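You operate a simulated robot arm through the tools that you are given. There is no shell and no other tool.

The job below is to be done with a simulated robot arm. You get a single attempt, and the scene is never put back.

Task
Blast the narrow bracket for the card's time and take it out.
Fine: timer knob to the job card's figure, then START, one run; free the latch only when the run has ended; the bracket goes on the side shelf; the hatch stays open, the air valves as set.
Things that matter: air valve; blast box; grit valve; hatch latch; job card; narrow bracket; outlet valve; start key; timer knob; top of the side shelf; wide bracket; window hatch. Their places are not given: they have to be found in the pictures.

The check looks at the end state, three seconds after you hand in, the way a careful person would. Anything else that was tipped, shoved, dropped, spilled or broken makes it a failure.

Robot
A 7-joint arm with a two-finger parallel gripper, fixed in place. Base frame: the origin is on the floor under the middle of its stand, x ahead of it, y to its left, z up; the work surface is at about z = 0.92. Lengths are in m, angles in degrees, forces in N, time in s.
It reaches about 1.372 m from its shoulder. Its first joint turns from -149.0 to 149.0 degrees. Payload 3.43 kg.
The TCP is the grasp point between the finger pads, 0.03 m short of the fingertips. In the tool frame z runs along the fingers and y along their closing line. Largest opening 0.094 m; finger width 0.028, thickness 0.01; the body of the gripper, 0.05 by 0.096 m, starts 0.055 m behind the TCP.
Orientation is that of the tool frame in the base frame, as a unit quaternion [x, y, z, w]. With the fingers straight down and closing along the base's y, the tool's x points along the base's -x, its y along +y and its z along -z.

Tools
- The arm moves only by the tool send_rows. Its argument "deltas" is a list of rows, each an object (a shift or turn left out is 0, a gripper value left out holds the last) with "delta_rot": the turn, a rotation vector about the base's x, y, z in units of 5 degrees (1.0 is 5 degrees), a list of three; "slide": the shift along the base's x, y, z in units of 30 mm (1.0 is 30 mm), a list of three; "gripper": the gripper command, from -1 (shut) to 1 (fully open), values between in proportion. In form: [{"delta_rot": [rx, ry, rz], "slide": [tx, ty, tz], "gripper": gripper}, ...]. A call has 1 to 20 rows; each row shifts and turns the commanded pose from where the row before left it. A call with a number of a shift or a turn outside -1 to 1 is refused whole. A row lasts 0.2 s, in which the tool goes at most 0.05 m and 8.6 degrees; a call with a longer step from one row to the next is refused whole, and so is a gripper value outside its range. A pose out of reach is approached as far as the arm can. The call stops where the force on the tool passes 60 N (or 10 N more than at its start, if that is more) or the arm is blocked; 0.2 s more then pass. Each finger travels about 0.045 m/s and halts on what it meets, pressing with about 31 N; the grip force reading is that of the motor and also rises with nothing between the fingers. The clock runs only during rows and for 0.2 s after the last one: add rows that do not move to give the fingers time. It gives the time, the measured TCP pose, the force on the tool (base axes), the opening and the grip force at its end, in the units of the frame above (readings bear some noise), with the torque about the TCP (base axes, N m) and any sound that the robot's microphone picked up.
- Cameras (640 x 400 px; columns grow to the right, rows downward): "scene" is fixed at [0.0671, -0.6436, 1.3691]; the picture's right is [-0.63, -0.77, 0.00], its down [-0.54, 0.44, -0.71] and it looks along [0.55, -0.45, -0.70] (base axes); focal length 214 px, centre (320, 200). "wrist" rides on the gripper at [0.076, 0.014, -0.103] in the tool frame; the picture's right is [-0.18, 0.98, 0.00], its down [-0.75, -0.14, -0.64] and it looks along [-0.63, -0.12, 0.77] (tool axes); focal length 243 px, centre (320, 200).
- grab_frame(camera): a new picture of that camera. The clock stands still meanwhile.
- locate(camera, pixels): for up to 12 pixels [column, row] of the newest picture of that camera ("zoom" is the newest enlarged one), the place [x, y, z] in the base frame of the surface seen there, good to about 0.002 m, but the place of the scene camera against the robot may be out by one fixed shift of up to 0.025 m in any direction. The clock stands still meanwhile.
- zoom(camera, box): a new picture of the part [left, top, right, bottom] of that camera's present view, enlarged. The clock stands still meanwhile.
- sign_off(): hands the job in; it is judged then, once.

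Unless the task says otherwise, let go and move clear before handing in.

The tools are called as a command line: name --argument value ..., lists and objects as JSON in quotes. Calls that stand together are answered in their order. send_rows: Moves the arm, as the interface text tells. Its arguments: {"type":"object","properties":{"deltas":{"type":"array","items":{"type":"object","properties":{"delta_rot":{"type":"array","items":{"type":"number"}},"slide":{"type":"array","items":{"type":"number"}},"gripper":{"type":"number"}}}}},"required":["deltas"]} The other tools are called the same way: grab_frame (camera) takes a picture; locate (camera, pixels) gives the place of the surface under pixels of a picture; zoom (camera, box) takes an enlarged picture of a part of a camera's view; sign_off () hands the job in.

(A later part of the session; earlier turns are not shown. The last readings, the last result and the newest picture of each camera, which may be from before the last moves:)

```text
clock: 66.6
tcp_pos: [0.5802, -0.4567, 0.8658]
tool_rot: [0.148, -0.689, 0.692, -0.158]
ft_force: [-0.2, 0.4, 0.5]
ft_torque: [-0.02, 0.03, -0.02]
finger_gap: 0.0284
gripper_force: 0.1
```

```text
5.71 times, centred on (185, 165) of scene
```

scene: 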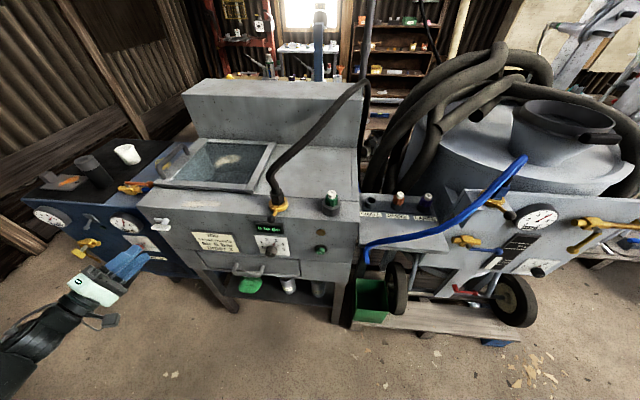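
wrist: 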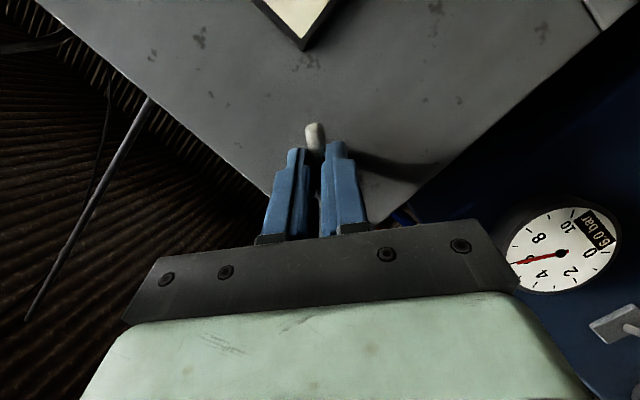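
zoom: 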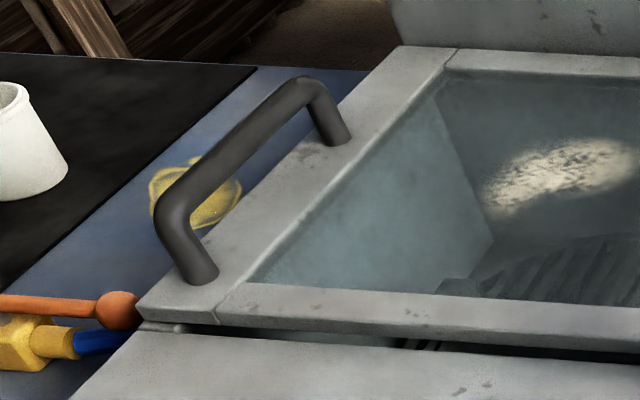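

The handle bar runs along d from about 0.975 to 1.11 at s≈−0.139, centre height about z=0.972, with the hinge likely on the lid's right side. I'll raise the arm clear while rolling the wrist back.

send_rows --deltas '[{"slide": [-0.2, 0.2, 0.4], "delta_rot": [0.3, -0.31, 0]}, {"slide": [0, 0, 0.66], "delta_rot": [0.696, -0.718, 0]}, {"slide": [0, 0, 0.66], "delta_rot": [0.696, -0.718, 0]}, {"slide": [0, 0, 0.66], "delta_rot": [0.696, -0.718, 0]}, {"slide": [0, 0, 0.66], "delta_rot": [0.696, -0.718, 0]}, {"slide": [0, 0, 0.66], "delta_rot": [0.696, -0.718, 0]}, {"slide": [0, 0, 0.66], "delta_rot": [0.696, -0.718, 0]}, {"slide": [0, 0, 0.66], "delta_rot": [0.696, -0.718, 0]}, {"slide": [0, 0, 0.66], "delta_rot": [0.696, -0.718, 0]}, {"slide": [0, 0, 0.66], "delta_rot": [0.696, -0.718, 0]}, {"slide": [0, 0, 0.66], "delta_rot": [0.696, -0.718, 0]}, {"slide": [0, 0, 0.66], "delta_rot": [0.696, -0.718, 0]}, {"slide": [0, 0, 0.66], "delta_rot": [0.696, -0.718, 0]}, {"slide": [0, 0, 0.66], "delta_rot": [0.696, -0.718, 0]}, {"slide": [0, 0, 0.66], "delta_rot": [0.696, -0.718, 0]}, {"slide": [0, 0, 0.66], "delta_rot": [0.696, -0.718, 0]}, {"slide": [0, 0, 0.66], "delta_rot": [0.696, -0.718, 0]}]'

grab_frame --camera "scene"

```text
clock: 70.2
tcp_pos: [0.5766, -0.4518, 1.192]
tool_rot: [0.286, 0.762, -0.276, 0.512]
ft_force: [0.1, 0.1, 0.3]
ft_torque: [-0.02, -0.06, -0.05]
finger_gap: 0.0282
gripper_force: 0.1
```

```text
taken
```

scene: 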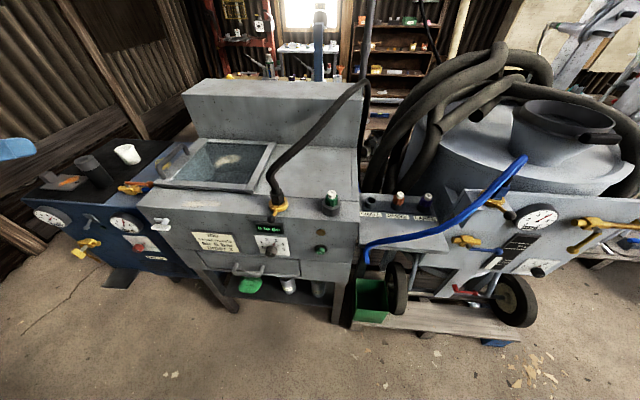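

Clear of everything. I'll now move out over the handle at a safe height and tilt the fingers straight down.

send_rows --deltas '[{"slide": [0.72, -0.58, 0], "delta_rot": [0.696, -0.718, 0]}, {"slide": [0.76, -0.61, 0]}, {"slide": [0.76, -0.61, 0]}, {"slide": [0.76, -0.61, 0], "delta_rot": [0.5, 0.485, 0]}, {"slide": [0.76, -0.61, 0], "delta_rot": [0.718, 0.696, 0]}, {"slide": [0.76, -0.61, 0], "delta_rot": [0.718, 0.696, 0]}, {"slide": [0.76, -0.61, 0], "delta_rot": [0.718, 0.696, 0]}, {"slide": [0.76, -0.61, 0], "delta_rot": [0.718, 0.696, 0]}, {"slide": [0.76, -0.61, 0], "delta_rot": [0.718, 0.696, 0]}, {"slide": [0.76, -0.61, 0], "delta_rot": [0.718, 0.696, 0]}, {"slide": [0.76, -0.61, 0], "delta_rot": [0.718, 0.696, 0]}]'

send_rows --deltas '[{"delta_rot": [0.718, 0.696, 0]}, {"delta_rot": [0.718, 0.696, 0]}, {"delta_rot": [0.718, 0.696, 0]}, {"delta_rot": [0.718, 0.696, 0]}]'

grab_frame --camera "scene"

grab_frame --camera "wrist"

```text
clock: 72.6
tcp_pos: [0.8249, -0.6558, 1.193]
tool_rot: [0.361, 0.89, -0.123, 0.251]
ft_force: [0.0, 0.3, 0.9]
ft_torque: [0.0, 0.02, 0.0]
finger_gap: 0.0283
gripper_force: 0.0
```

```text
clock: 73.6
tcp_pos: [0.8257, -0.6553, 1.1931]
tool_rot: [0.371, 0.922, -0.053, 0.094]
ft_force: [-1.3, -0.4, 0.1]
ft_torque: [0.02, 0.01, -0.01]
finger_gap: 0.028
gripper_force: 0.0
```

```text
taken
```

scene: 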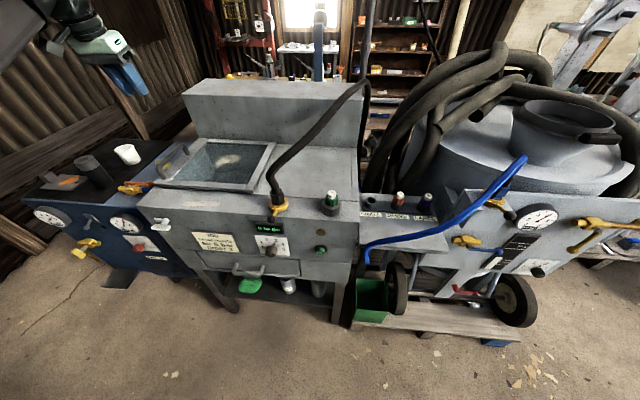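

```text
taken
```

wrist: 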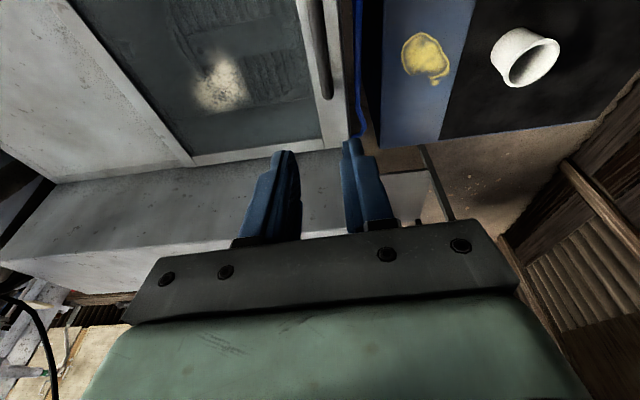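

The handle bar shows at wrist (318,60). I'll locate it to align precisely with the more accurate wrist camera.

locate --camera "wrist" --pixels '[[318, 30], [322, 60], [326, 85], [312, 10], [328, 98], [345, 60], [350, 135], [310, 130], [300, 60], [190, 160], [425, 60], [525, 60]]'

zoom --camera "wrist" --box '[220, 0, 420, 170]'

```text
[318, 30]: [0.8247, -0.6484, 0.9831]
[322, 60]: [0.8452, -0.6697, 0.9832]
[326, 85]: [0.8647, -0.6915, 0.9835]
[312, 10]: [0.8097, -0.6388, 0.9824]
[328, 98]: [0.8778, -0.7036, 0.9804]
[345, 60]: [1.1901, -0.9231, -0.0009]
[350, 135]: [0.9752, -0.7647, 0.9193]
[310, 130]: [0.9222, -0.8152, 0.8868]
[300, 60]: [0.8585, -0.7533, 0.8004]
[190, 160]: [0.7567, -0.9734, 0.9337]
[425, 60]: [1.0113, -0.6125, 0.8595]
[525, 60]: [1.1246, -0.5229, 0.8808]
```

```text
2.35 times, centred on (320, 85) of wrist
```

zoom: 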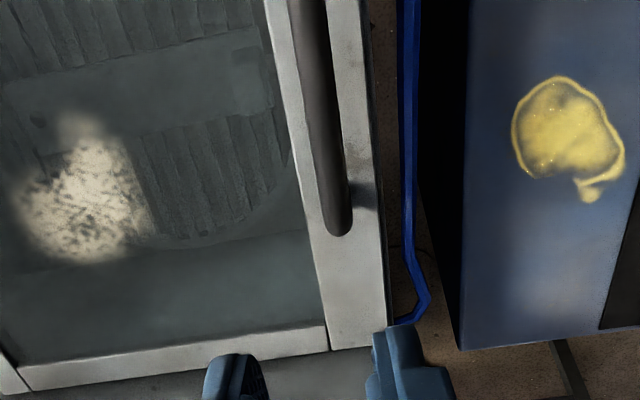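

Bar top is at z≈0.983, s≈−0.1405, parallel to d. I'll open to 5 cm and descend so the pads straddle the bar mid-length.

send_rows --deltas '[{"slide": [0.03, 0.03, -0.6], "gripper": 0.08}, {"slide": [0.03, 0.03, -0.9]}, {"slide": [0.03, 0.03, -0.9]}, {"slide": [0, 0, -0.9]}, {"slide": [0, 0, -0.9]}, {"slide": [0, 0, -0.9]}, {"slide": [0, 0, -0.8]}]'

grab_frame --camera "wrist"

zoom --camera "scene" --box '[90, 50, 290, 210]'

```text
clock: 75.2
tcp_pos: [0.8287, -0.6516, 1.0173]
tool_rot: [0.372, 0.922, -0.053, 0.094]
ft_force: [-0.7, -0.7, 0.2]
ft_torque: [0.01, 0.0, -0.03]
finger_gap: 0.051
gripper_force: 0.0
```

```text
taken
```

wrist: 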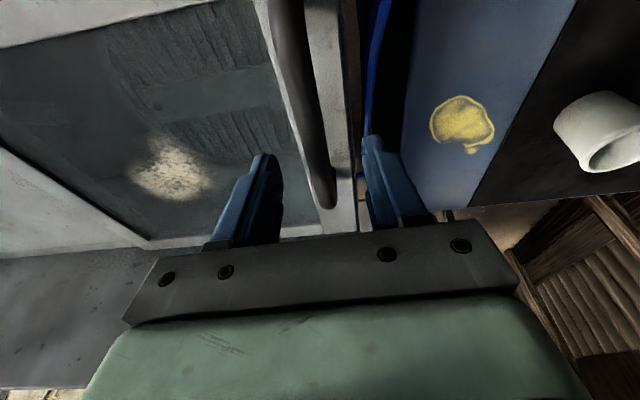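

```text
2.50 times, centred on (190, 130) of scene
```

zoom: 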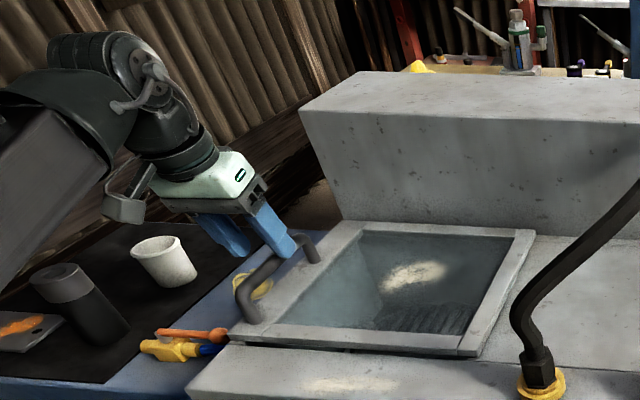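

Aligned over the bar with no contact. I'll descend the last 4 cm.

send_rows --deltas '[{"slide": [0, 0, -0.5]}, {"slide": [0, 0, -0.5]}, {"slide": [0, 0, -0.38]}]'

grab_frame --camera "wrist"

zoom --camera "scene" --box '[90, 50, 290, 210]'

```text
clock: 76.0
tcp_pos: [0.8301, -0.6492, 0.9746]
tool_rot: [0.372, 0.922, -0.054, 0.095]
ft_force: [-0.1, -0.8, 0.3]
ft_torque: [0.04, -0.02, 0.0]
finger_gap: 0.0508
gripper_force: 0.1
```

```text
taken
```

wrist: 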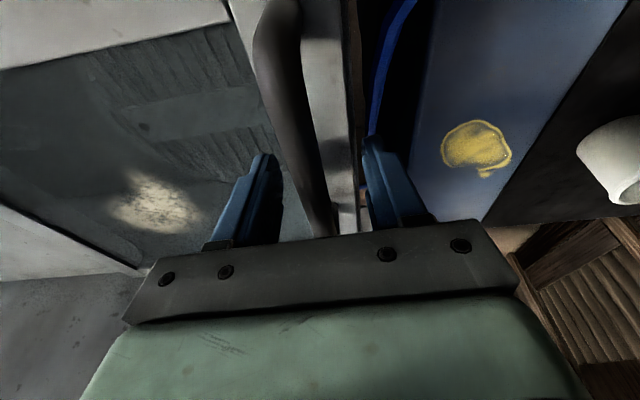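

```text
2.50 times, centred on (190, 130) of scene
```

zoom: 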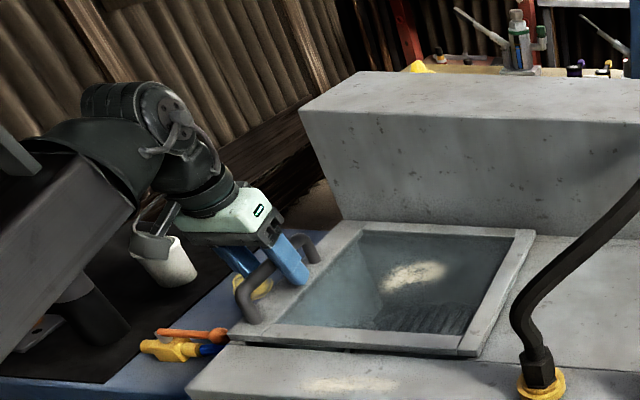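

The bar passes right between the fingers. I'll close on it.

send_rows --deltas '[{"gripper": -1}, {"gripper": -1}, {"gripper": -1}, {"gripper": -1}, {"gripper": -1}]'

```text
clock: 77.2
tcp_pos: [0.825, -0.6534, 0.9761]
tool_rot: [0.374, 0.921, -0.057, 0.094]
ft_force: [-22.3, -22.3, -2.5]
ft_torque: [0.13, -0.13, -0.79]
finger_gap: 0.0202
gripper_force: 45.1
```

Gripped at 20 mm (bar diameter). I'll relieve the sideways load and then try a small 9 mm lift to see how the lid responds.

send_rows --deltas '[{"slide": [-0.06, -0.058, 0]}, {"slide": [0, 0, 0]}]'

send_rows --deltas '[{"slide": [0, 0, 0.1]}, {"slide": [0, 0, 0.1]}, {"slide": [0, 0, 0.1]}, {"slide": [0, 0, 0]}]'

zoom --camera "scene" --box '[130, 120, 290, 220]'

```text
clock: 77.8
tcp_pos: [0.8251, -0.6527, 0.9761]
tool_rot: [0.372, 0.922, -0.056, 0.094]
ft_force: [-17.0, -16.0, -0.1]
ft_torque: [0.27, 0.3, -0.94]
finger_gap: 0.0205
gripper_force: 44.6
```

```text
clock: 78.8
tcp_pos: [0.8254, -0.6527, 0.986]
tool_rot: [0.374, 0.921, -0.055, 0.094]
ft_force: [-14.4, -14.3, -3.5]
ft_torque: [-0.04, 0.27, -1.6]
finger_gap: 0.016
gripper_force: 44.7
```

```text
4.00 times, centred on (210, 170) of scene
```

zoom: 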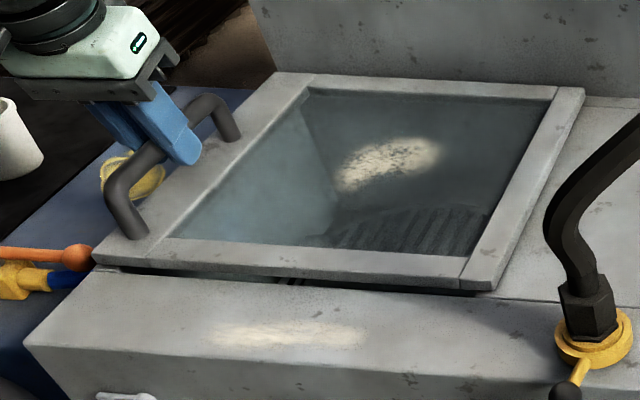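

The grip gap fell from 20 to 16 mm with only −3.5 N vertical, so the pads may be slipping up the bar. I'll check closely whether the lid moved.

zoom --camera "scene" --box '[145, 130, 225, 200]'

grab_frame --camera "wrist"

locate --camera "zoom" --pixels '[[150, 300], [205, 315], [450, 60], [190, 280], [600, 320], [250, 270], [340, 140]]'

```text
5.71 times, centred on (185, 165) of scene
```

zoom: 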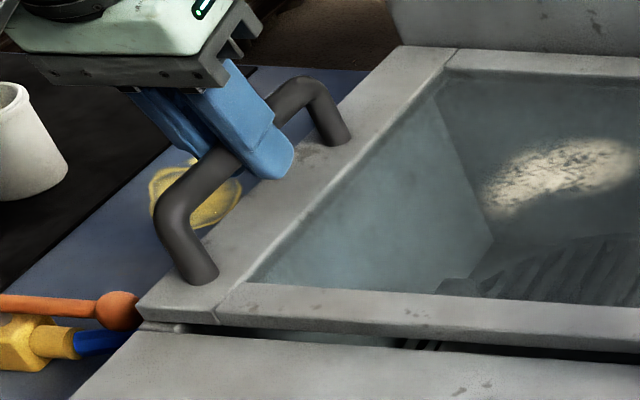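

```text
taken
```

wrist: 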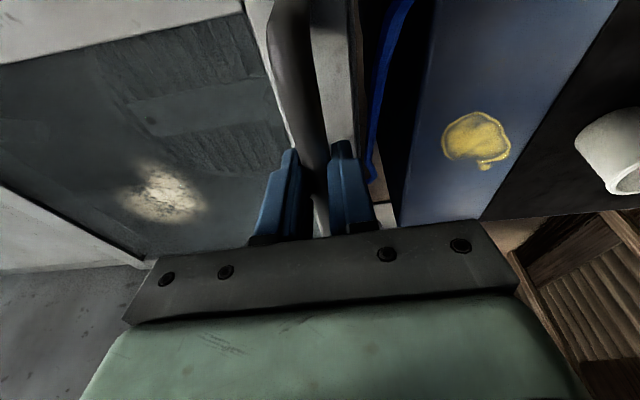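

```text
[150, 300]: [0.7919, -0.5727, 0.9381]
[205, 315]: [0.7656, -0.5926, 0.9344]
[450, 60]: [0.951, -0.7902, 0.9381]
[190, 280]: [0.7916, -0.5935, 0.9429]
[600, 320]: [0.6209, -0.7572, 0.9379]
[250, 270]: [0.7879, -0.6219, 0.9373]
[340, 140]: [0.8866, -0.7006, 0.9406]
```

The lid hasn't moved (corner still z≈0.938 in scene), so the pads just slid up the bar. I'll open, go about 9 mm lower so the bar sits deeper between the pads, and re-grip.

send_rows --deltas '[{"gripper": -0.35}, {"gripper": -0.35}, {"gripper": -0.35}, {"slide": [0, 0, -0.25]}, {"slide": [0, 0, -0.25]}, {"slide": [0, 0, -0.15]}]'

send_rows --deltas '[{"gripper": -1}, {"gripper": -1}, {"gripper": -1}, {"gripper": -1}]'

send_rows --deltas '[{"slide": [0, 0, 0.1]}, {"slide": [0, 0, 0]}]'

```text
clock: 80.2
tcp_pos: [0.8263, -0.6526, 0.9662]
tool_rot: [0.371, 0.922, -0.054, 0.096]
ft_force: [-0.5, 1.1, 16.5]
ft_torque: [0.36, -0.12, 0.01]
finger_gap: 0.0304
gripper_force: 0.0
```

```text
clock: 81.2
tcp_pos: [0.826, -0.6539, 0.9668]
tool_rot: [0.374, 0.921, -0.056, 0.096]
ft_force: [-5.9, -10.6, 32.9]
ft_torque: [0.37, 0.04, -1.07]
finger_gap: 0.0202
gripper_force: 44.9
```

```text
clock: 81.8
tcp_pos: [0.8253, -0.6527, 0.9671]
tool_rot: [0.372, 0.922, -0.054, 0.094]
ft_force: [-12.9, -17.8, 2.9]
ft_torque: [-0.9, -1.17, -0.92]
finger_gap: 0.0203
gripper_force: 44.5
```

The fingertips just touched the lid frame (16 N), so this is the lowest position. Now I'll lift in small steps watching the vertical force.

send_rows --deltas '[{"slide": [0, 0, 0.07]}, {"slide": [0, 0, 0]}]'

send_rows --deltas '[{"slide": [0, 0, 0.07]}, {"slide": [0, 0, 0]}]'

send_rows --deltas '[{"slide": [0, 0, 0.07]}, {"slide": [0, 0, 0]}]'

```text
clock: 82.4
tcp_pos: [0.8255, -0.652, 0.9669]
tool_rot: [0.372, 0.922, -0.054, 0.092]
ft_force: [-19.1, -18.7, -28.8]
ft_torque: [-0.4, -0.78, -0.83]
finger_gap: 0.0204
gripper_force: 45.0
```

```text
clock: 83.0
tcp_pos: [0.8248, -0.6528, 0.9695]
tool_rot: [0.372, 0.922, -0.055, 0.092]
ft_force: [-21.0, -13.5, -39.6]
ft_torque: [0.28, -0.03, -1.02]
finger_gap: 0.0206
gripper_force: 44.8
```

```text
clock: 83.6
tcp_pos: [0.8265, -0.6522, 0.9732]
tool_rot: [0.372, 0.922, -0.054, 0.092]
ft_force: [-22.1, -9.6, -41.0]
ft_torque: [0.14, -0.08, -1.02]
finger_gap: 0.0204
gripper_force: 44.4
```

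Vertical force is about 40 N while rising 4–6 mm. I'll check whether the lid is lifting or the pads are slipping.

zoom --camera "scene" --box '[145, 130, 225, 200]'

locate --camera "zoom" --pixels '[[150, 300], [205, 315], [450, 60], [190, 280], [600, 320], [250, 270], [340, 140], [190, 230]]'

```text
5.71 times, centred on (185, 165) of scene
```

zoom: 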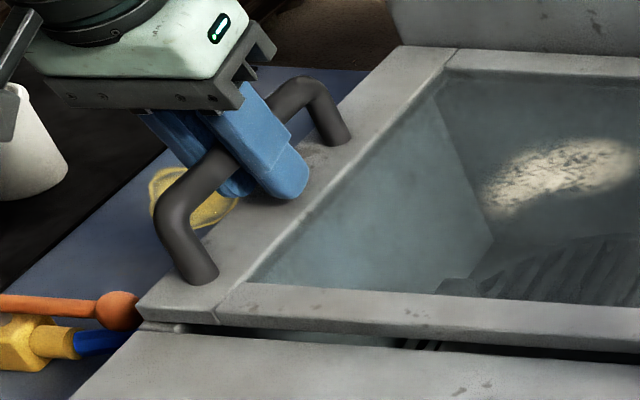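

```text
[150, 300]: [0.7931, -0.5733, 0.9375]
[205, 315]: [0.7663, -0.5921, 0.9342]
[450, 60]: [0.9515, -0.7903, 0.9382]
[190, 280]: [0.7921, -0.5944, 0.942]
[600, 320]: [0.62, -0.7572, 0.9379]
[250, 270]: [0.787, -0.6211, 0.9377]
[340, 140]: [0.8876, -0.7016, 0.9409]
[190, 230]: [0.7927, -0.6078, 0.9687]
```

The lid didn't budge with 40 N, so it may still be held. I'll release the load, open the fingers, back up, and inspect the latch position closely.

send_rows --deltas '[{"slide": [0, 0, -0.1]}, {"gripper": -0.3}, {"gripper": -0.3}, {"gripper": -0.3}, {"slide": [0, 0, 0.4]}, {"slide": [0, 0, 0.9]}, {"slide": [0, 0, 0.9]}, {"slide": [0, 0, 0.9]}]'

zoom --camera "scene" --box '[140, 204, 188, 240]'

locate --camera "zoom" --pixels '[[250, 205], [230, 215], [290, 200], [340, 195], [220, 260], [300, 260], [340, 250], [280, 280], [380, 190], [320, 230], [200, 265], [350, 270]]'

```text
clock: 85.4
tcp_pos: [0.8266, -0.652, 1.063]
tool_rot: [0.372, 0.922, -0.054, 0.095]
ft_force: [0.5, 0.1, 0.4]
ft_torque: [-0.03, 0.0, 0.0]
finger_gap: 0.0329
gripper_force: 0.0
```

```text
11.11 times, centred on (164, 222) of scene
```

zoom: 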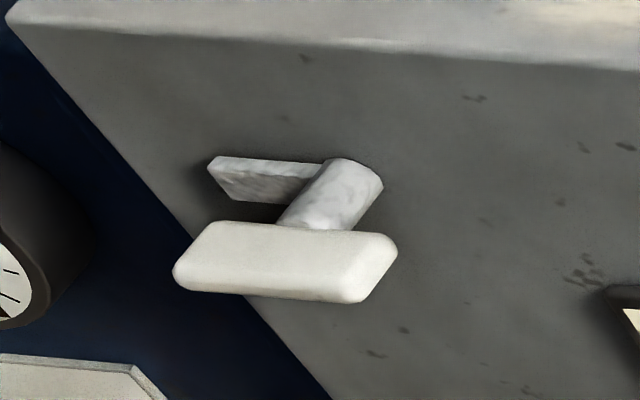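

```text
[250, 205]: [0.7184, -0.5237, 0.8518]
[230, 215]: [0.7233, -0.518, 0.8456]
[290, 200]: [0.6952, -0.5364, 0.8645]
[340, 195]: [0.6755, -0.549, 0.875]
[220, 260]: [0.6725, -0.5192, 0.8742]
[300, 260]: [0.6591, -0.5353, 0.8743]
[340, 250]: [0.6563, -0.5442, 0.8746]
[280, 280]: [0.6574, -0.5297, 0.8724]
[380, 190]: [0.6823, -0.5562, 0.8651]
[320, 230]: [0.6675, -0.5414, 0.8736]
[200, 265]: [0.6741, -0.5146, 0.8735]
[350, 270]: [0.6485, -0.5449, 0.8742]
```

The latch paddle is fully horizontal, so it looks freed. I need to see where the lid's hinge really is; I'll zoom on each lid edge.

zoom --camera "scene" --box '[145, 172, 185, 197]'

zoom --camera "scene" --box '[235, 130, 295, 200]'

zoom --camera "scene" --box '[180, 125, 290, 165]'

grab_frame --camera "wrist"

```text
16.00 times, centred on (165, 184) of scene
```

zoom: 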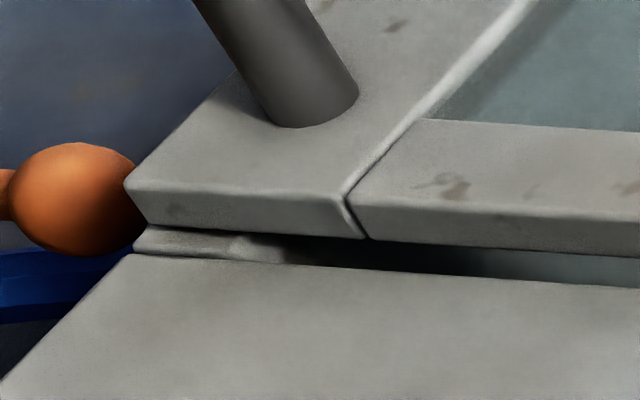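

```text
5.71 times, centred on (265, 165) of scene
```

zoom: 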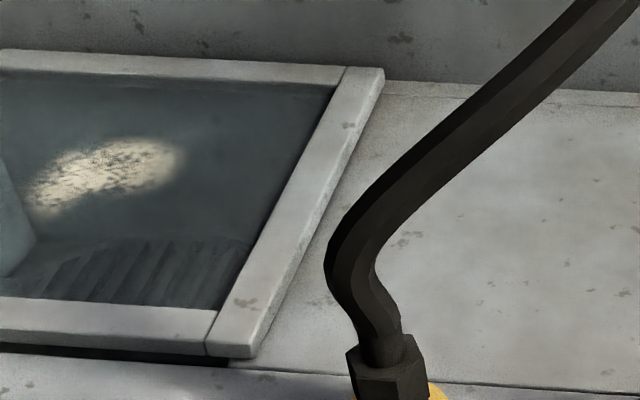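

```text
5.82 times, centred on (235, 145) of scene
```

zoom: 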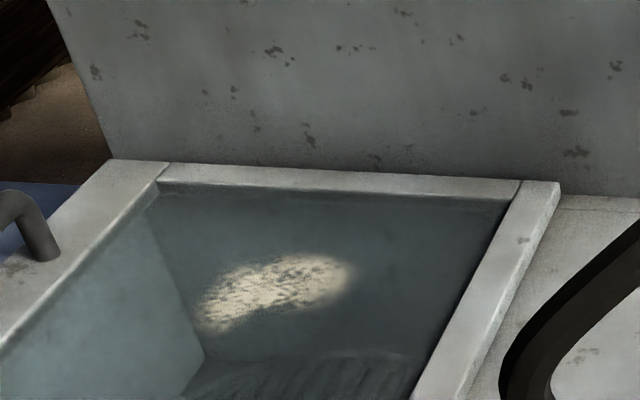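

```text
taken
```

wrist: 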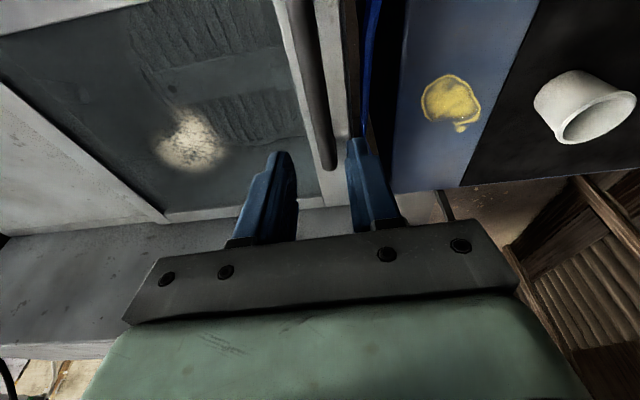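

There are no visible hinge hardware clues. Before using a stronger hold, I'll grip the bar again and gently test whether the hatch slides sideways or lengthwise instead of lifting.

send_rows --deltas '[{"slide": [-0.02, -0.02, -0.9]}, {"slide": [0, 0, -0.9]}, {"slide": [0, 0, -0.9]}, {"slide": [0, 0, -0.3]}, {"gripper": -1}, {"gripper": -1}, {"gripper": -1}, {"gripper": -1}]'

send_rows --deltas '[{"slide": [-0.072, -0.07, 0]}, {"slide": [0, 0, 0]}]'

send_rows --deltas '[{"slide": [-0.036, -0.035, 0]}, {"slide": [0, 0, 0]}]'

```text
clock: 87.2
tcp_pos: [0.8235, -0.6541, 0.9703]
tool_rot: [0.373, 0.922, -0.054, 0.095]
ft_force: [1.6, 2.6, -6.2]
ft_torque: [-0.4, -0.36, -1.09]
finger_gap: 0.0203
gripper_force: 45.5
```

```text
clock: 87.8
tcp_pos: [0.8221, -0.6544, 0.9705]
tool_rot: [0.372, 0.922, -0.054, 0.093]
ft_force: [-6.1, 9.4, -15.8]
ft_torque: [-0.88, -0.76, -1.04]
finger_gap: 0.0204
gripper_force: 45.3
```

```text
clock: 88.4
tcp_pos: [0.8216, -0.6574, 0.9711]
tool_rot: [0.372, 0.922, -0.054, 0.093]
ft_force: [-4.2, 8.7, -15.6]
ft_torque: [0.65, 0.58, -1.05]
finger_gap: 0.0204
gripper_force: 44.6
```

The grip moved about 4 mm right with almost no resistance, so the hatch may be a sliding one. I'll check the picture for lid movement.

zoom --camera "scene" --box '[145, 130, 225, 200]'

zoom --camera "scene" --box '[235, 130, 295, 200]'

```text
5.71 times, centred on (185, 165) of scene
```

zoom: 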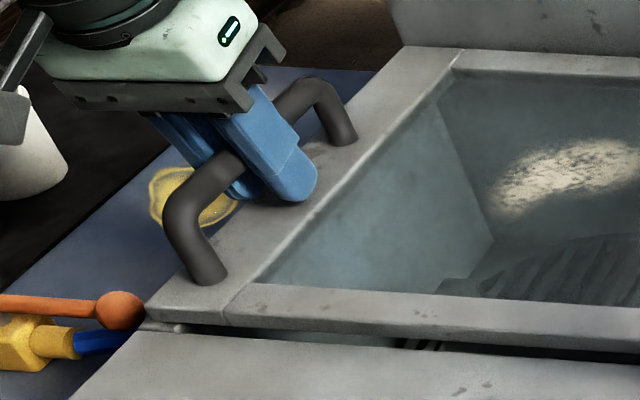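

```text
5.71 times, centred on (265, 165) of scene
```

zoom: 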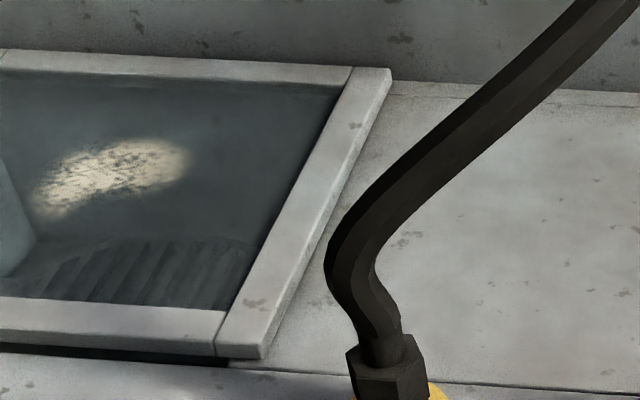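

Confirmed: the lid slid right (left corner moved from zoom x=135 to 145). It's a sliding hatch, so I'll slide it further right in steps, checking forces.

send_rows --deltas '[{"slide": [-0.3, -0.29, -0.03]}, {"slide": [-0.45, -0.436, 0]}, {"slide": [-0.45, -0.436, 0]}, {"slide": [-0.45, -0.436, 0]}, {"slide": [0, 0, 0]}]'

zoom --camera "scene" --box '[110, 60, 350, 220]'

```text
clock: 89.6
tcp_pos: [0.7738, -0.7043, 0.9713]
tool_rot: [0.372, 0.922, -0.055, 0.094]
ft_force: [0.9, -3.4, -25.4]
ft_torque: [-0.23, -0.13, -1.05]
finger_gap: 0.0205
gripper_force: 45.3
```

```text
2.50 times, centred on (230, 140) of scene
```

zoom: 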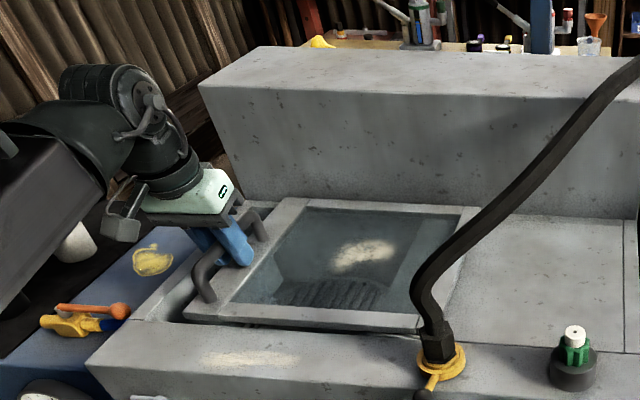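

The lid has slid about 7 cm smoothly. I'll keep going, easing the vertical load slightly.

send_rows --deltas '[{"slide": [-0.45, -0.436, -0.04]}, {"slide": [-0.45, -0.436, 0]}, {"slide": [-0.45, -0.436, 0]}, {"slide": [-0.45, -0.436, 0]}, {"slide": [-0.45, -0.436, 0]}, {"slide": [0, 0, 0]}]'

send_rows --deltas '[{"slide": [-0.45, -0.436, 0]}, {"slide": [-0.45, -0.436, 0]}, {"slide": [-0.3, -0.29, 0]}, {"slide": [0, 0, 0]}]'

zoom --camera "scene" --box '[110, 60, 350, 220]'

```text
clock: 91.0
tcp_pos: [0.7075, -0.7706, 0.9714]
tool_rot: [0.372, 0.922, -0.054, 0.094]
ft_force: [14.8, -15.5, -30.2]
ft_torque: [0.44, 0.42, -1.03]
finger_gap: 0.0203
gripper_force: 45.1
```

```text
clock: 92.0
tcp_pos: [0.6716, -0.8061, 0.9719]
tool_rot: [0.371, 0.922, -0.056, 0.098]
ft_force: [29.1, -29.5, 0.9]
ft_torque: [0.22, 0.23, -1.04]
finger_gap: 0.0205
gripper_force: 45.3
```

```text
2.50 times, centred on (230, 140) of scene
```

zoom: 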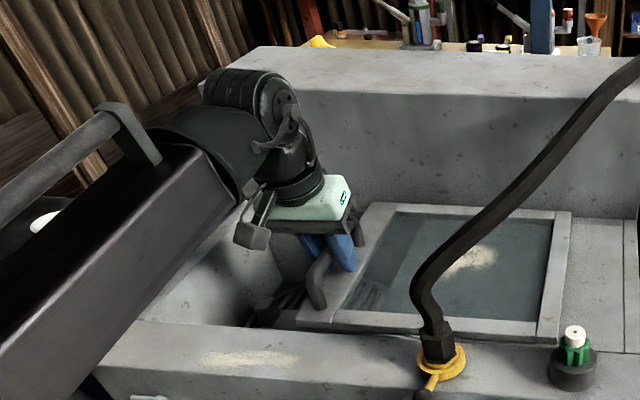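

The lid is two-thirds open; a 41 N load along the box depth shows my slide direction is slightly off. I'll correct toward +d and continue gently.

send_rows --deltas '[{"slide": [0.05, -0.052, 0]}, {"slide": [-0.3, -0.31, 0]}, {"slide": [0, 0, 0]}]'

send_rows --deltas '[{"slide": [-0.3, -0.31, 0]}, {"slide": [-0.3, -0.31, 0]}, {"slide": [0, 0, 0]}]'

grab_frame --camera "wrist"

```text
clock: 92.8
tcp_pos: [0.662, -0.8137, 0.9714]
tool_rot: [0.372, 0.922, -0.055, 0.095]
ft_force: [9.7, -7.0, 3.3]
ft_torque: [-1.05, -0.86, -0.98]
finger_gap: 0.0206
gripper_force: 44.3
```

```text
clock: 93.6
tcp_pos: [0.6426, -0.8331, 0.972]
tool_rot: [0.372, 0.922, -0.053, 0.093]
ft_force: [-4.8, 6.6, 0.8]
ft_torque: [-0.56, -0.48, -1.09]
finger_gap: 0.0205
gripper_force: 46.0
```

```text
taken
```

wrist: 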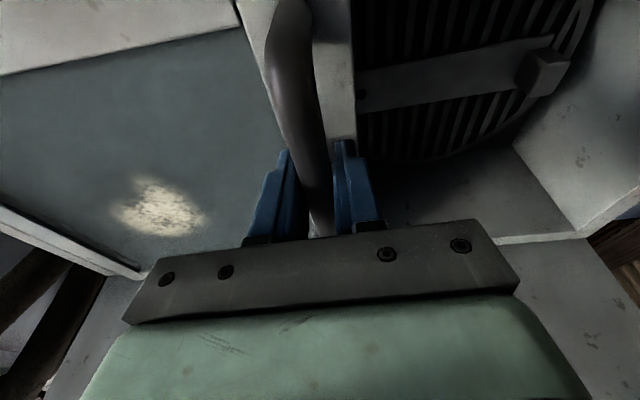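

The narrow bracket is visible now: a flat strip with an upright block at (545,65), one end still under the lid. I'll slide the lid further right.

send_rows --deltas '[{"slide": [-0.4, -0.4, 0]}, {"slide": [-0.4, -0.4, 0]}, {"slide": [0, 0, 0]}]'

send_rows --deltas '[{"slide": [-0.4, -0.4, 0]}, {"slide": [-0.4, -0.4, 0]}, {"slide": [0, 0, 0]}]'

grab_frame --camera "scene"

```text
clock: 94.4
tcp_pos: [0.6236, -0.8536, 0.9719]
tool_rot: [0.371, 0.923, -0.051, 0.093]
ft_force: [5.3, 41.6, -10.2]
ft_torque: [-0.51, -0.36, -1.04]
finger_gap: 0.0204
gripper_force: 44.7
```

```text
clock: 94.7
tcp_pos: [0.6227, -0.853, 0.9714]
tool_rot: [0.368, 0.924, -0.045, 0.096]
ft_force: [7.7, 10.5, 5.9]
ft_torque: [0.05, 0.3, -1.22]
finger_gap: 0.0206
gripper_force: 45.1
stopped in row 1: the force on the tool passed its limit at 69 N (the readings are from after the stop); the commanded pose is now the measured one
```

```text
taken
```

scene: 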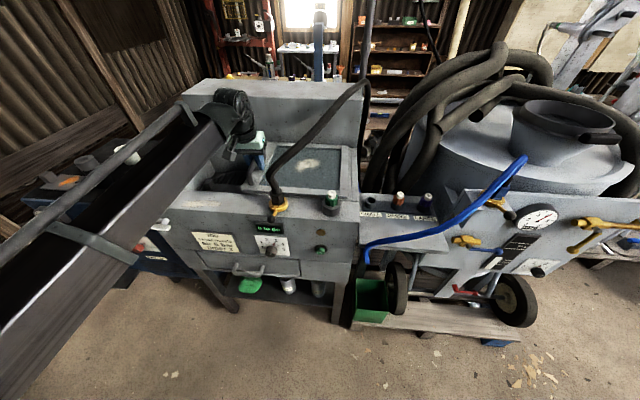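

The slide hit its end stop at about 28 cm of travel; the opening is fully exposed. I'll release the handle and rise.

send_rows --deltas '[{"gripper": -0.2}, {"gripper": -0.2}, {"gripper": -0.2}, {"gripper": -0.2}, {"slide": [0, 0, 0.4]}, {"slide": [0, 0, 0.9]}, {"slide": [0, 0, 0.9]}, {"slide": [0, 0, 0.9]}, {"slide": [0, 0, 0.9]}, {"slide": [0, 0, 0.9]}]'

grab_frame --camera "wrist"

zoom --camera "scene" --box '[140, 80, 380, 240]'

```text
clock: 96.9
tcp_pos: [0.6231, -0.8548, 1.12]
tool_rot: [0.368, 0.924, -0.046, 0.096]
ft_force: [0.4, -0.3, 0.1]
ft_torque: [0.02, 0.0, 0.0]
finger_gap: 0.0375
gripper_force: 0.1
```

```text
taken
```

wrist: 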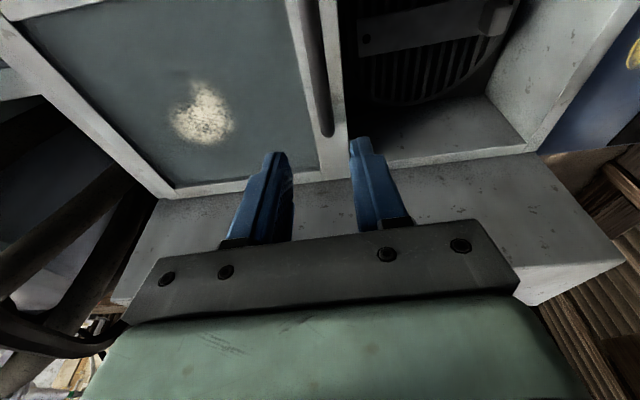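

```text
2.50 times, centred on (260, 160) of scene
```

zoom: 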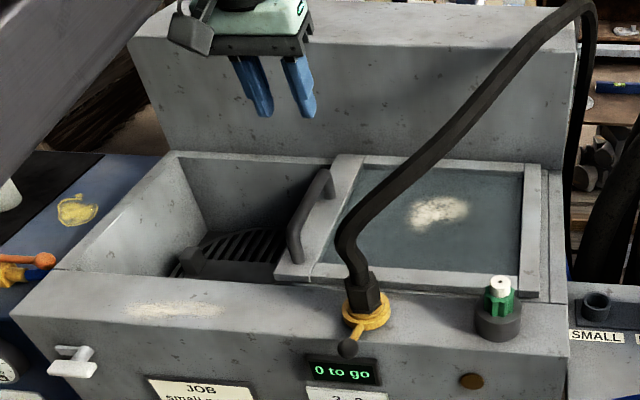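

The hatch is open and stays put. I'll move left over the opening for a good wrist view of the bracket.

send_rows --deltas '[{"slide": [0.6, 0.58, 0.3]}, {"slide": [0.718, 0.696, 0.3]}, {"slide": [0.718, 0.696, 0.3]}, {"slide": [0.718, 0.696, 0]}, {"slide": [0.718, 0.696, 0]}]'

grab_frame --camera "wrist"

```text
clock: 98.1
tcp_pos: [0.7248, -0.7544, 1.1439]
tool_rot: [0.368, 0.924, -0.047, 0.095]
ft_force: [-0.4, -0.7, -0.1]
ft_torque: [0.03, -0.01, -0.02]
finger_gap: 0.0373
gripper_force: 0.0
```

```text
taken
```

wrist: 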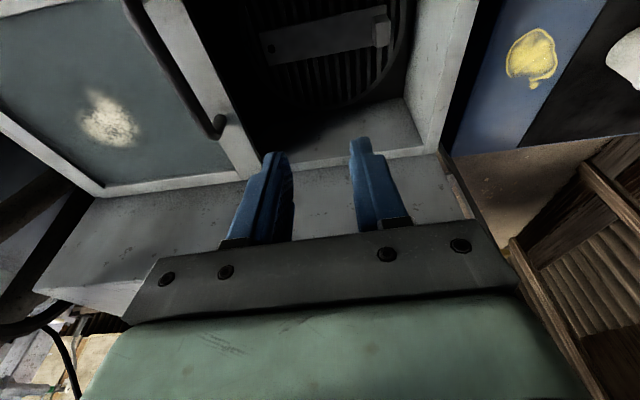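

The bracket lies at wrist (265,40)–(388,25). I'll zoom and locate it.

zoom --camera "wrist" --box '[220, 0, 440, 130]'

locate --camera "zoom" --pixels '[[125, 105], [120, 170], [300, 75], [300, 130], [440, 55], [450, 115], [480, 20], [465, 90], [485, 120], [140, 130], [300, 105], [440, 90]]'

```text
2.91 times, centred on (330, 65) of wrist
```

zoom: 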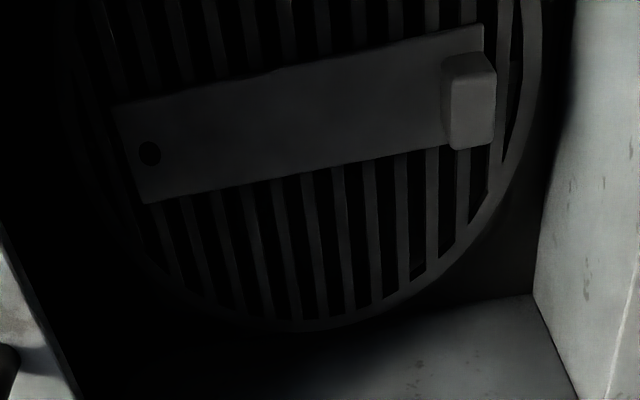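

```text
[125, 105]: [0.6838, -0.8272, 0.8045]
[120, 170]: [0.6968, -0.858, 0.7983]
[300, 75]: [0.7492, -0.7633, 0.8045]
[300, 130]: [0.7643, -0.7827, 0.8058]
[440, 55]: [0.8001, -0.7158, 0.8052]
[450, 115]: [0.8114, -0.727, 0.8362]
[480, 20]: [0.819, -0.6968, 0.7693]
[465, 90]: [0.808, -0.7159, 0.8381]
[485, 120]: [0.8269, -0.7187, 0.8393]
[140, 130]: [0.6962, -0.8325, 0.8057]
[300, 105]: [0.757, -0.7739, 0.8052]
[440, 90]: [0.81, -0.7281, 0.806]
```

The bracket lies flat along s (from s≈0.085 to −0.10) at d≈1.09, plate top z≈0.805, with an upright block at s≈−0.087 rising to z≈0.838. I'll bring the tool vertical and yaw 90° so the fingers can close along d on the block with the camera on the right, then look again.

send_rows --deltas '[{"slide": [0, 0, 0.5], "delta_rot": [0, 0, 1]}, {"slide": [0, 0, 0.5], "delta_rot": [0, 0, 1]}, {"delta_rot": [0, 0, 1]}, {"delta_rot": [0, 0, 1]}, {"delta_rot": [0, 0, 1]}, {"delta_rot": [0, 0, 1]}, {"delta_rot": [0, 0, 1]}, {"delta_rot": [0, 0, 1]}, {"delta_rot": [0, 0, 1]}, {"delta_rot": [0, 0, 1]}, {"delta_rot": [0, 0, 1]}, {"delta_rot": [0, 0, 1]}, {"delta_rot": [0, 0, 1]}, {"delta_rot": [0, 0, 1]}, {"delta_rot": [0, 0, 1]}, {"delta_rot": [0, 0, 1]}, {"delta_rot": [0, 0, 1]}, {"delta_rot": [0, 0, 1]}]'

grab_frame --camera "wrist"

grab_frame --camera "scene"

```text
clock: 101.9
tcp_pos: [0.7272, -0.7543, 1.1753]
tool_rot: [-0.393, 0.914, 0.035, 0.1]
ft_force: [0.1, -0.3, 0.1]
ft_torque: [0.01, -0.03, -0.01]
finger_gap: 0.038
gripper_force: 0.1
```

```text
taken
```

wrist: 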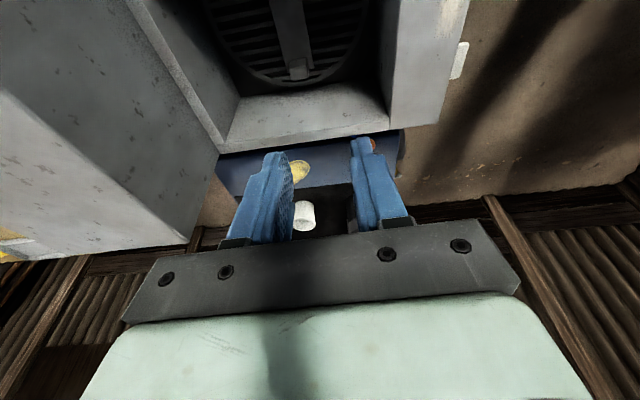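

```text
taken
```

scene: 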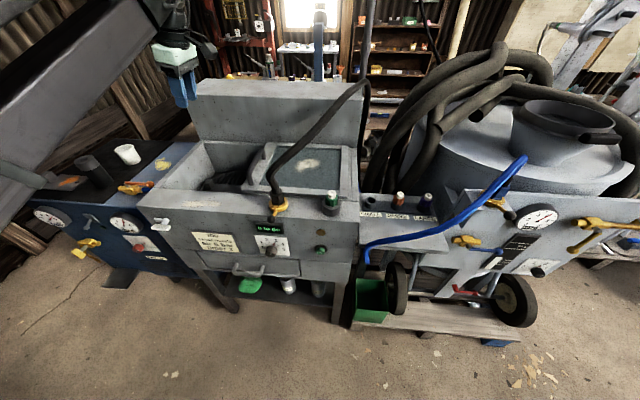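

Now I see the bracket from the right: block at (298,68), plate running up the image. I'll zoom and locate the block, plate edges and the left wall.

zoom --camera "wrist" --box '[220, 0, 400, 150]'

locate --camera "zoom" --pixels '[[255, 188], [295, 180], [262, 210], [300, 205], [250, 160], [290, 155], [200, 60], [310, 120], [200, 120], [300, 300], [280, 240], [300, 350]]'

```text
2.67 times, centred on (310, 75) of wrist
```

zoom: 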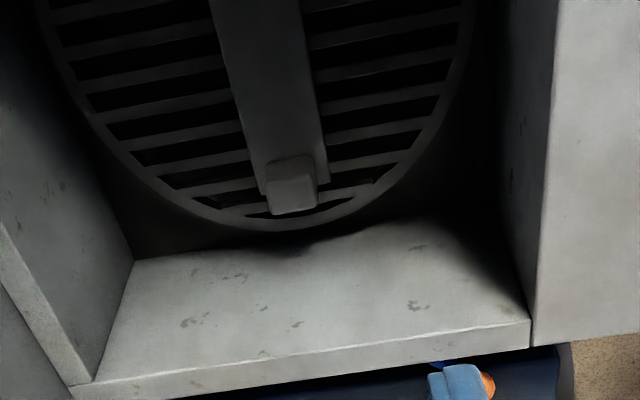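

```text
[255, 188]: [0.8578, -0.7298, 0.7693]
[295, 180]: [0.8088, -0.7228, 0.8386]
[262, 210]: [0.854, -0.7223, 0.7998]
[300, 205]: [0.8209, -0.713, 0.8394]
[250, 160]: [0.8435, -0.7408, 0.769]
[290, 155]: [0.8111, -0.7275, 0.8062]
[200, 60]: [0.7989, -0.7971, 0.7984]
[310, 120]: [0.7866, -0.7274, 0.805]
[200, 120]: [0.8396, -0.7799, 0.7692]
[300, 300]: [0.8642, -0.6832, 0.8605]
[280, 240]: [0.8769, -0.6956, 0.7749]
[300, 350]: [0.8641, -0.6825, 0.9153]
```

The block top is at about s −0.072…−0.097, d≈1.082, z≈0.839; the left wall is at s≈−0.145, so there's room. Before grasping, I'll move left to survey free space on the side shelf.

send_rows --deltas '[{"slide": [0.718, 0.696, 0.2]}, {"slide": [0.718, 0.696, 0.2]}, {"slide": [0.718, 0.696, 0.2]}, {"slide": [0.718, 0.696, 0.2]}, {"slide": [0.718, 0.696, 0.2]}, {"slide": [0.718, 0.696, 0.2]}]'

grab_frame --camera "wrist"

```text
clock: 103.3
tcp_pos: [0.8529, -0.6329, 1.2102]
tool_rot: [-0.393, 0.913, 0.033, 0.1]
ft_force: [0.3, -0.3, 0.5]
ft_torque: [0.02, 0.01, -0.02]
finger_gap: 0.0375
gripper_force: 0.2
```

```text
taken
```

wrist: 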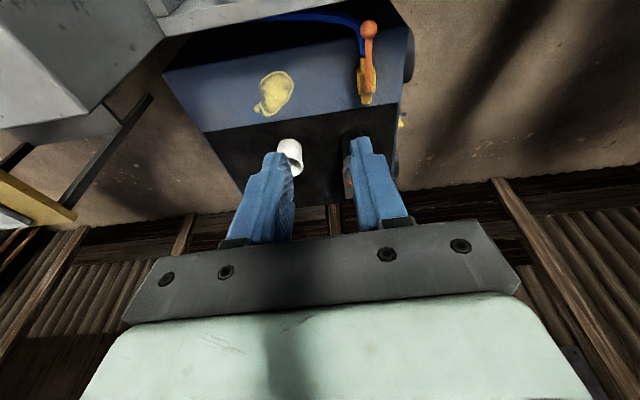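

I see the whole shelf top: blue strip, black mat with the cup at (292,155) and the can behind the right finger. I'll locate its boundaries and objects.

locate --camera "wrist" --pixels '[[165, 75], [405, 30], [205, 132], [398, 106], [240, 190], [330, 203], [290, 145], [300, 170], [280, 150], [348, 140], [330, 150], [275, 90]]'

zoom --camera "wrist" --box '[150, 0, 430, 215]'

```text
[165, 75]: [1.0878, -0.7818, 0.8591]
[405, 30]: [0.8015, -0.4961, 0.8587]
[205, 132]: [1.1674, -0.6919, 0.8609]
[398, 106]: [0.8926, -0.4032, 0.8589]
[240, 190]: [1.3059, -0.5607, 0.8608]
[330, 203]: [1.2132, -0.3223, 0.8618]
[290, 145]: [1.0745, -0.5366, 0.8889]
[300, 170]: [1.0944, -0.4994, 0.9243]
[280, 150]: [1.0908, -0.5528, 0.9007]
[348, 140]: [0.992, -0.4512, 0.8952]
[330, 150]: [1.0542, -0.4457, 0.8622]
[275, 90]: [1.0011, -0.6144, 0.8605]
```

```text
1.86 times, centred on (290, 108) of wrist
```

zoom: 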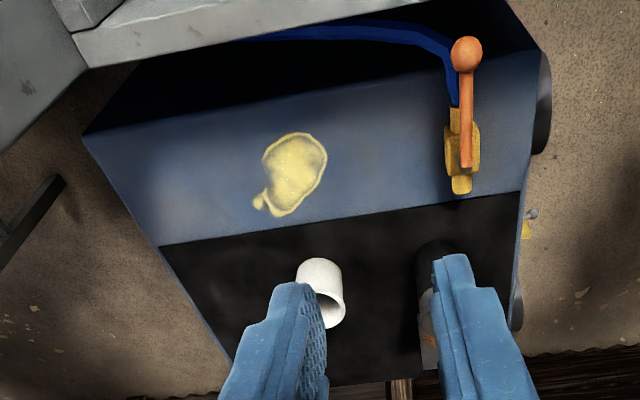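

The mat spans roughly s −0.36…−0.65 and d 0.91…1.31, with the cup, can and wide bracket on it. I'll look at the scene view of the shelf to find free space.

zoom --camera "scene" --box '[20, 110, 220, 235]'

send_rows --deltas '[{"slide": [0.718, 0.696, 0.5], "gripper": -1}, {"slide": [0.718, 0.696, 0.5]}, {"slide": [0.4, 0.9, 0.3]}, {"slide": [0.0, 0.9, 0]}]'

grab_frame --camera "wrist"

```text
3.20 times, centred on (120, 172) of scene
```

zoom: 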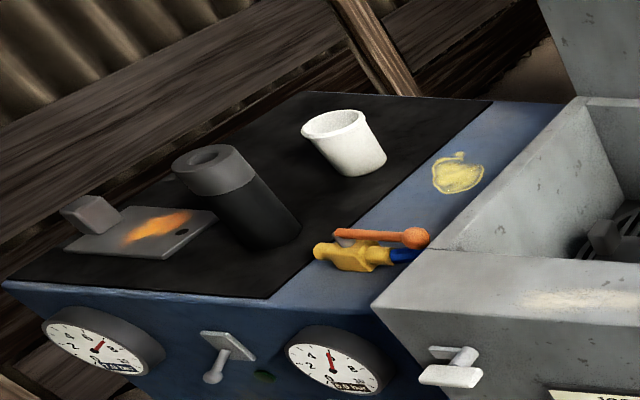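

```text
clock: 104.3
tcp_pos: [0.909, -0.5361, 1.25]
tool_rot: [-0.393, 0.913, 0.035, 0.1]
ft_force: [-0.3, -1.0, -0.4]
ft_torque: [0.01, 0.0, 0.0]
finger_gap: 0.0
gripper_force: 31.0
```

```text
taken
```

wrist: 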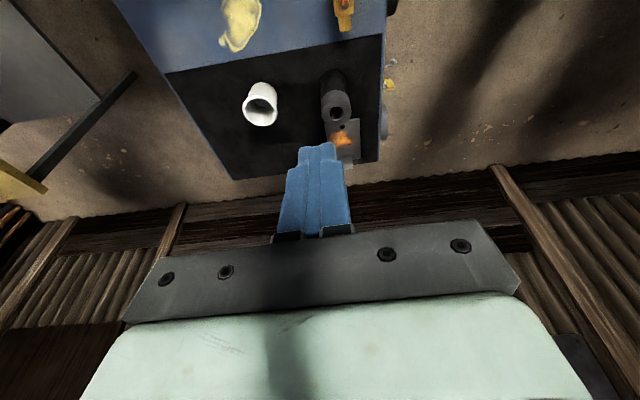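

The full mat is visible now. I'll locate its corners and the footprints of cup (262,105), can (335,95), and wide bracket (345,140).

locate --camera "wrist" --pixels '[[166, 74], [381, 39], [234, 178], [376, 160], [262, 84], [258, 118], [333, 72], [337, 108], [331, 124], [357, 122], [355, 160], [295, 140]]'

zoom --camera "wrist" --box '[150, 20, 400, 190]'

```text
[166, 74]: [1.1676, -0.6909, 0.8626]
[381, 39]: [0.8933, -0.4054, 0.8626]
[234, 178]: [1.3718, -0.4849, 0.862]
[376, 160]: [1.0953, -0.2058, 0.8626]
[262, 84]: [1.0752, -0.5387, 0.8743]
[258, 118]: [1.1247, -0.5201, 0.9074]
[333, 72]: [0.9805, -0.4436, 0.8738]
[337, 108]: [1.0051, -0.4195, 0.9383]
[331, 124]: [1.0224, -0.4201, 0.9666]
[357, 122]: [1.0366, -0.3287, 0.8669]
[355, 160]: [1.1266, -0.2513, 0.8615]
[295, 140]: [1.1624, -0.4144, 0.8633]
```

```text
2.35 times, centred on (275, 105) of wrist
```

zoom: 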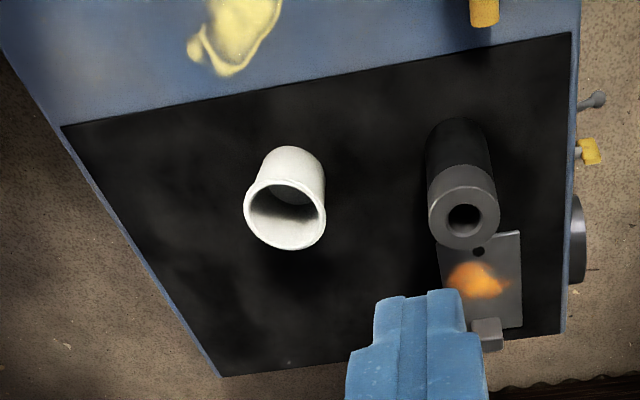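

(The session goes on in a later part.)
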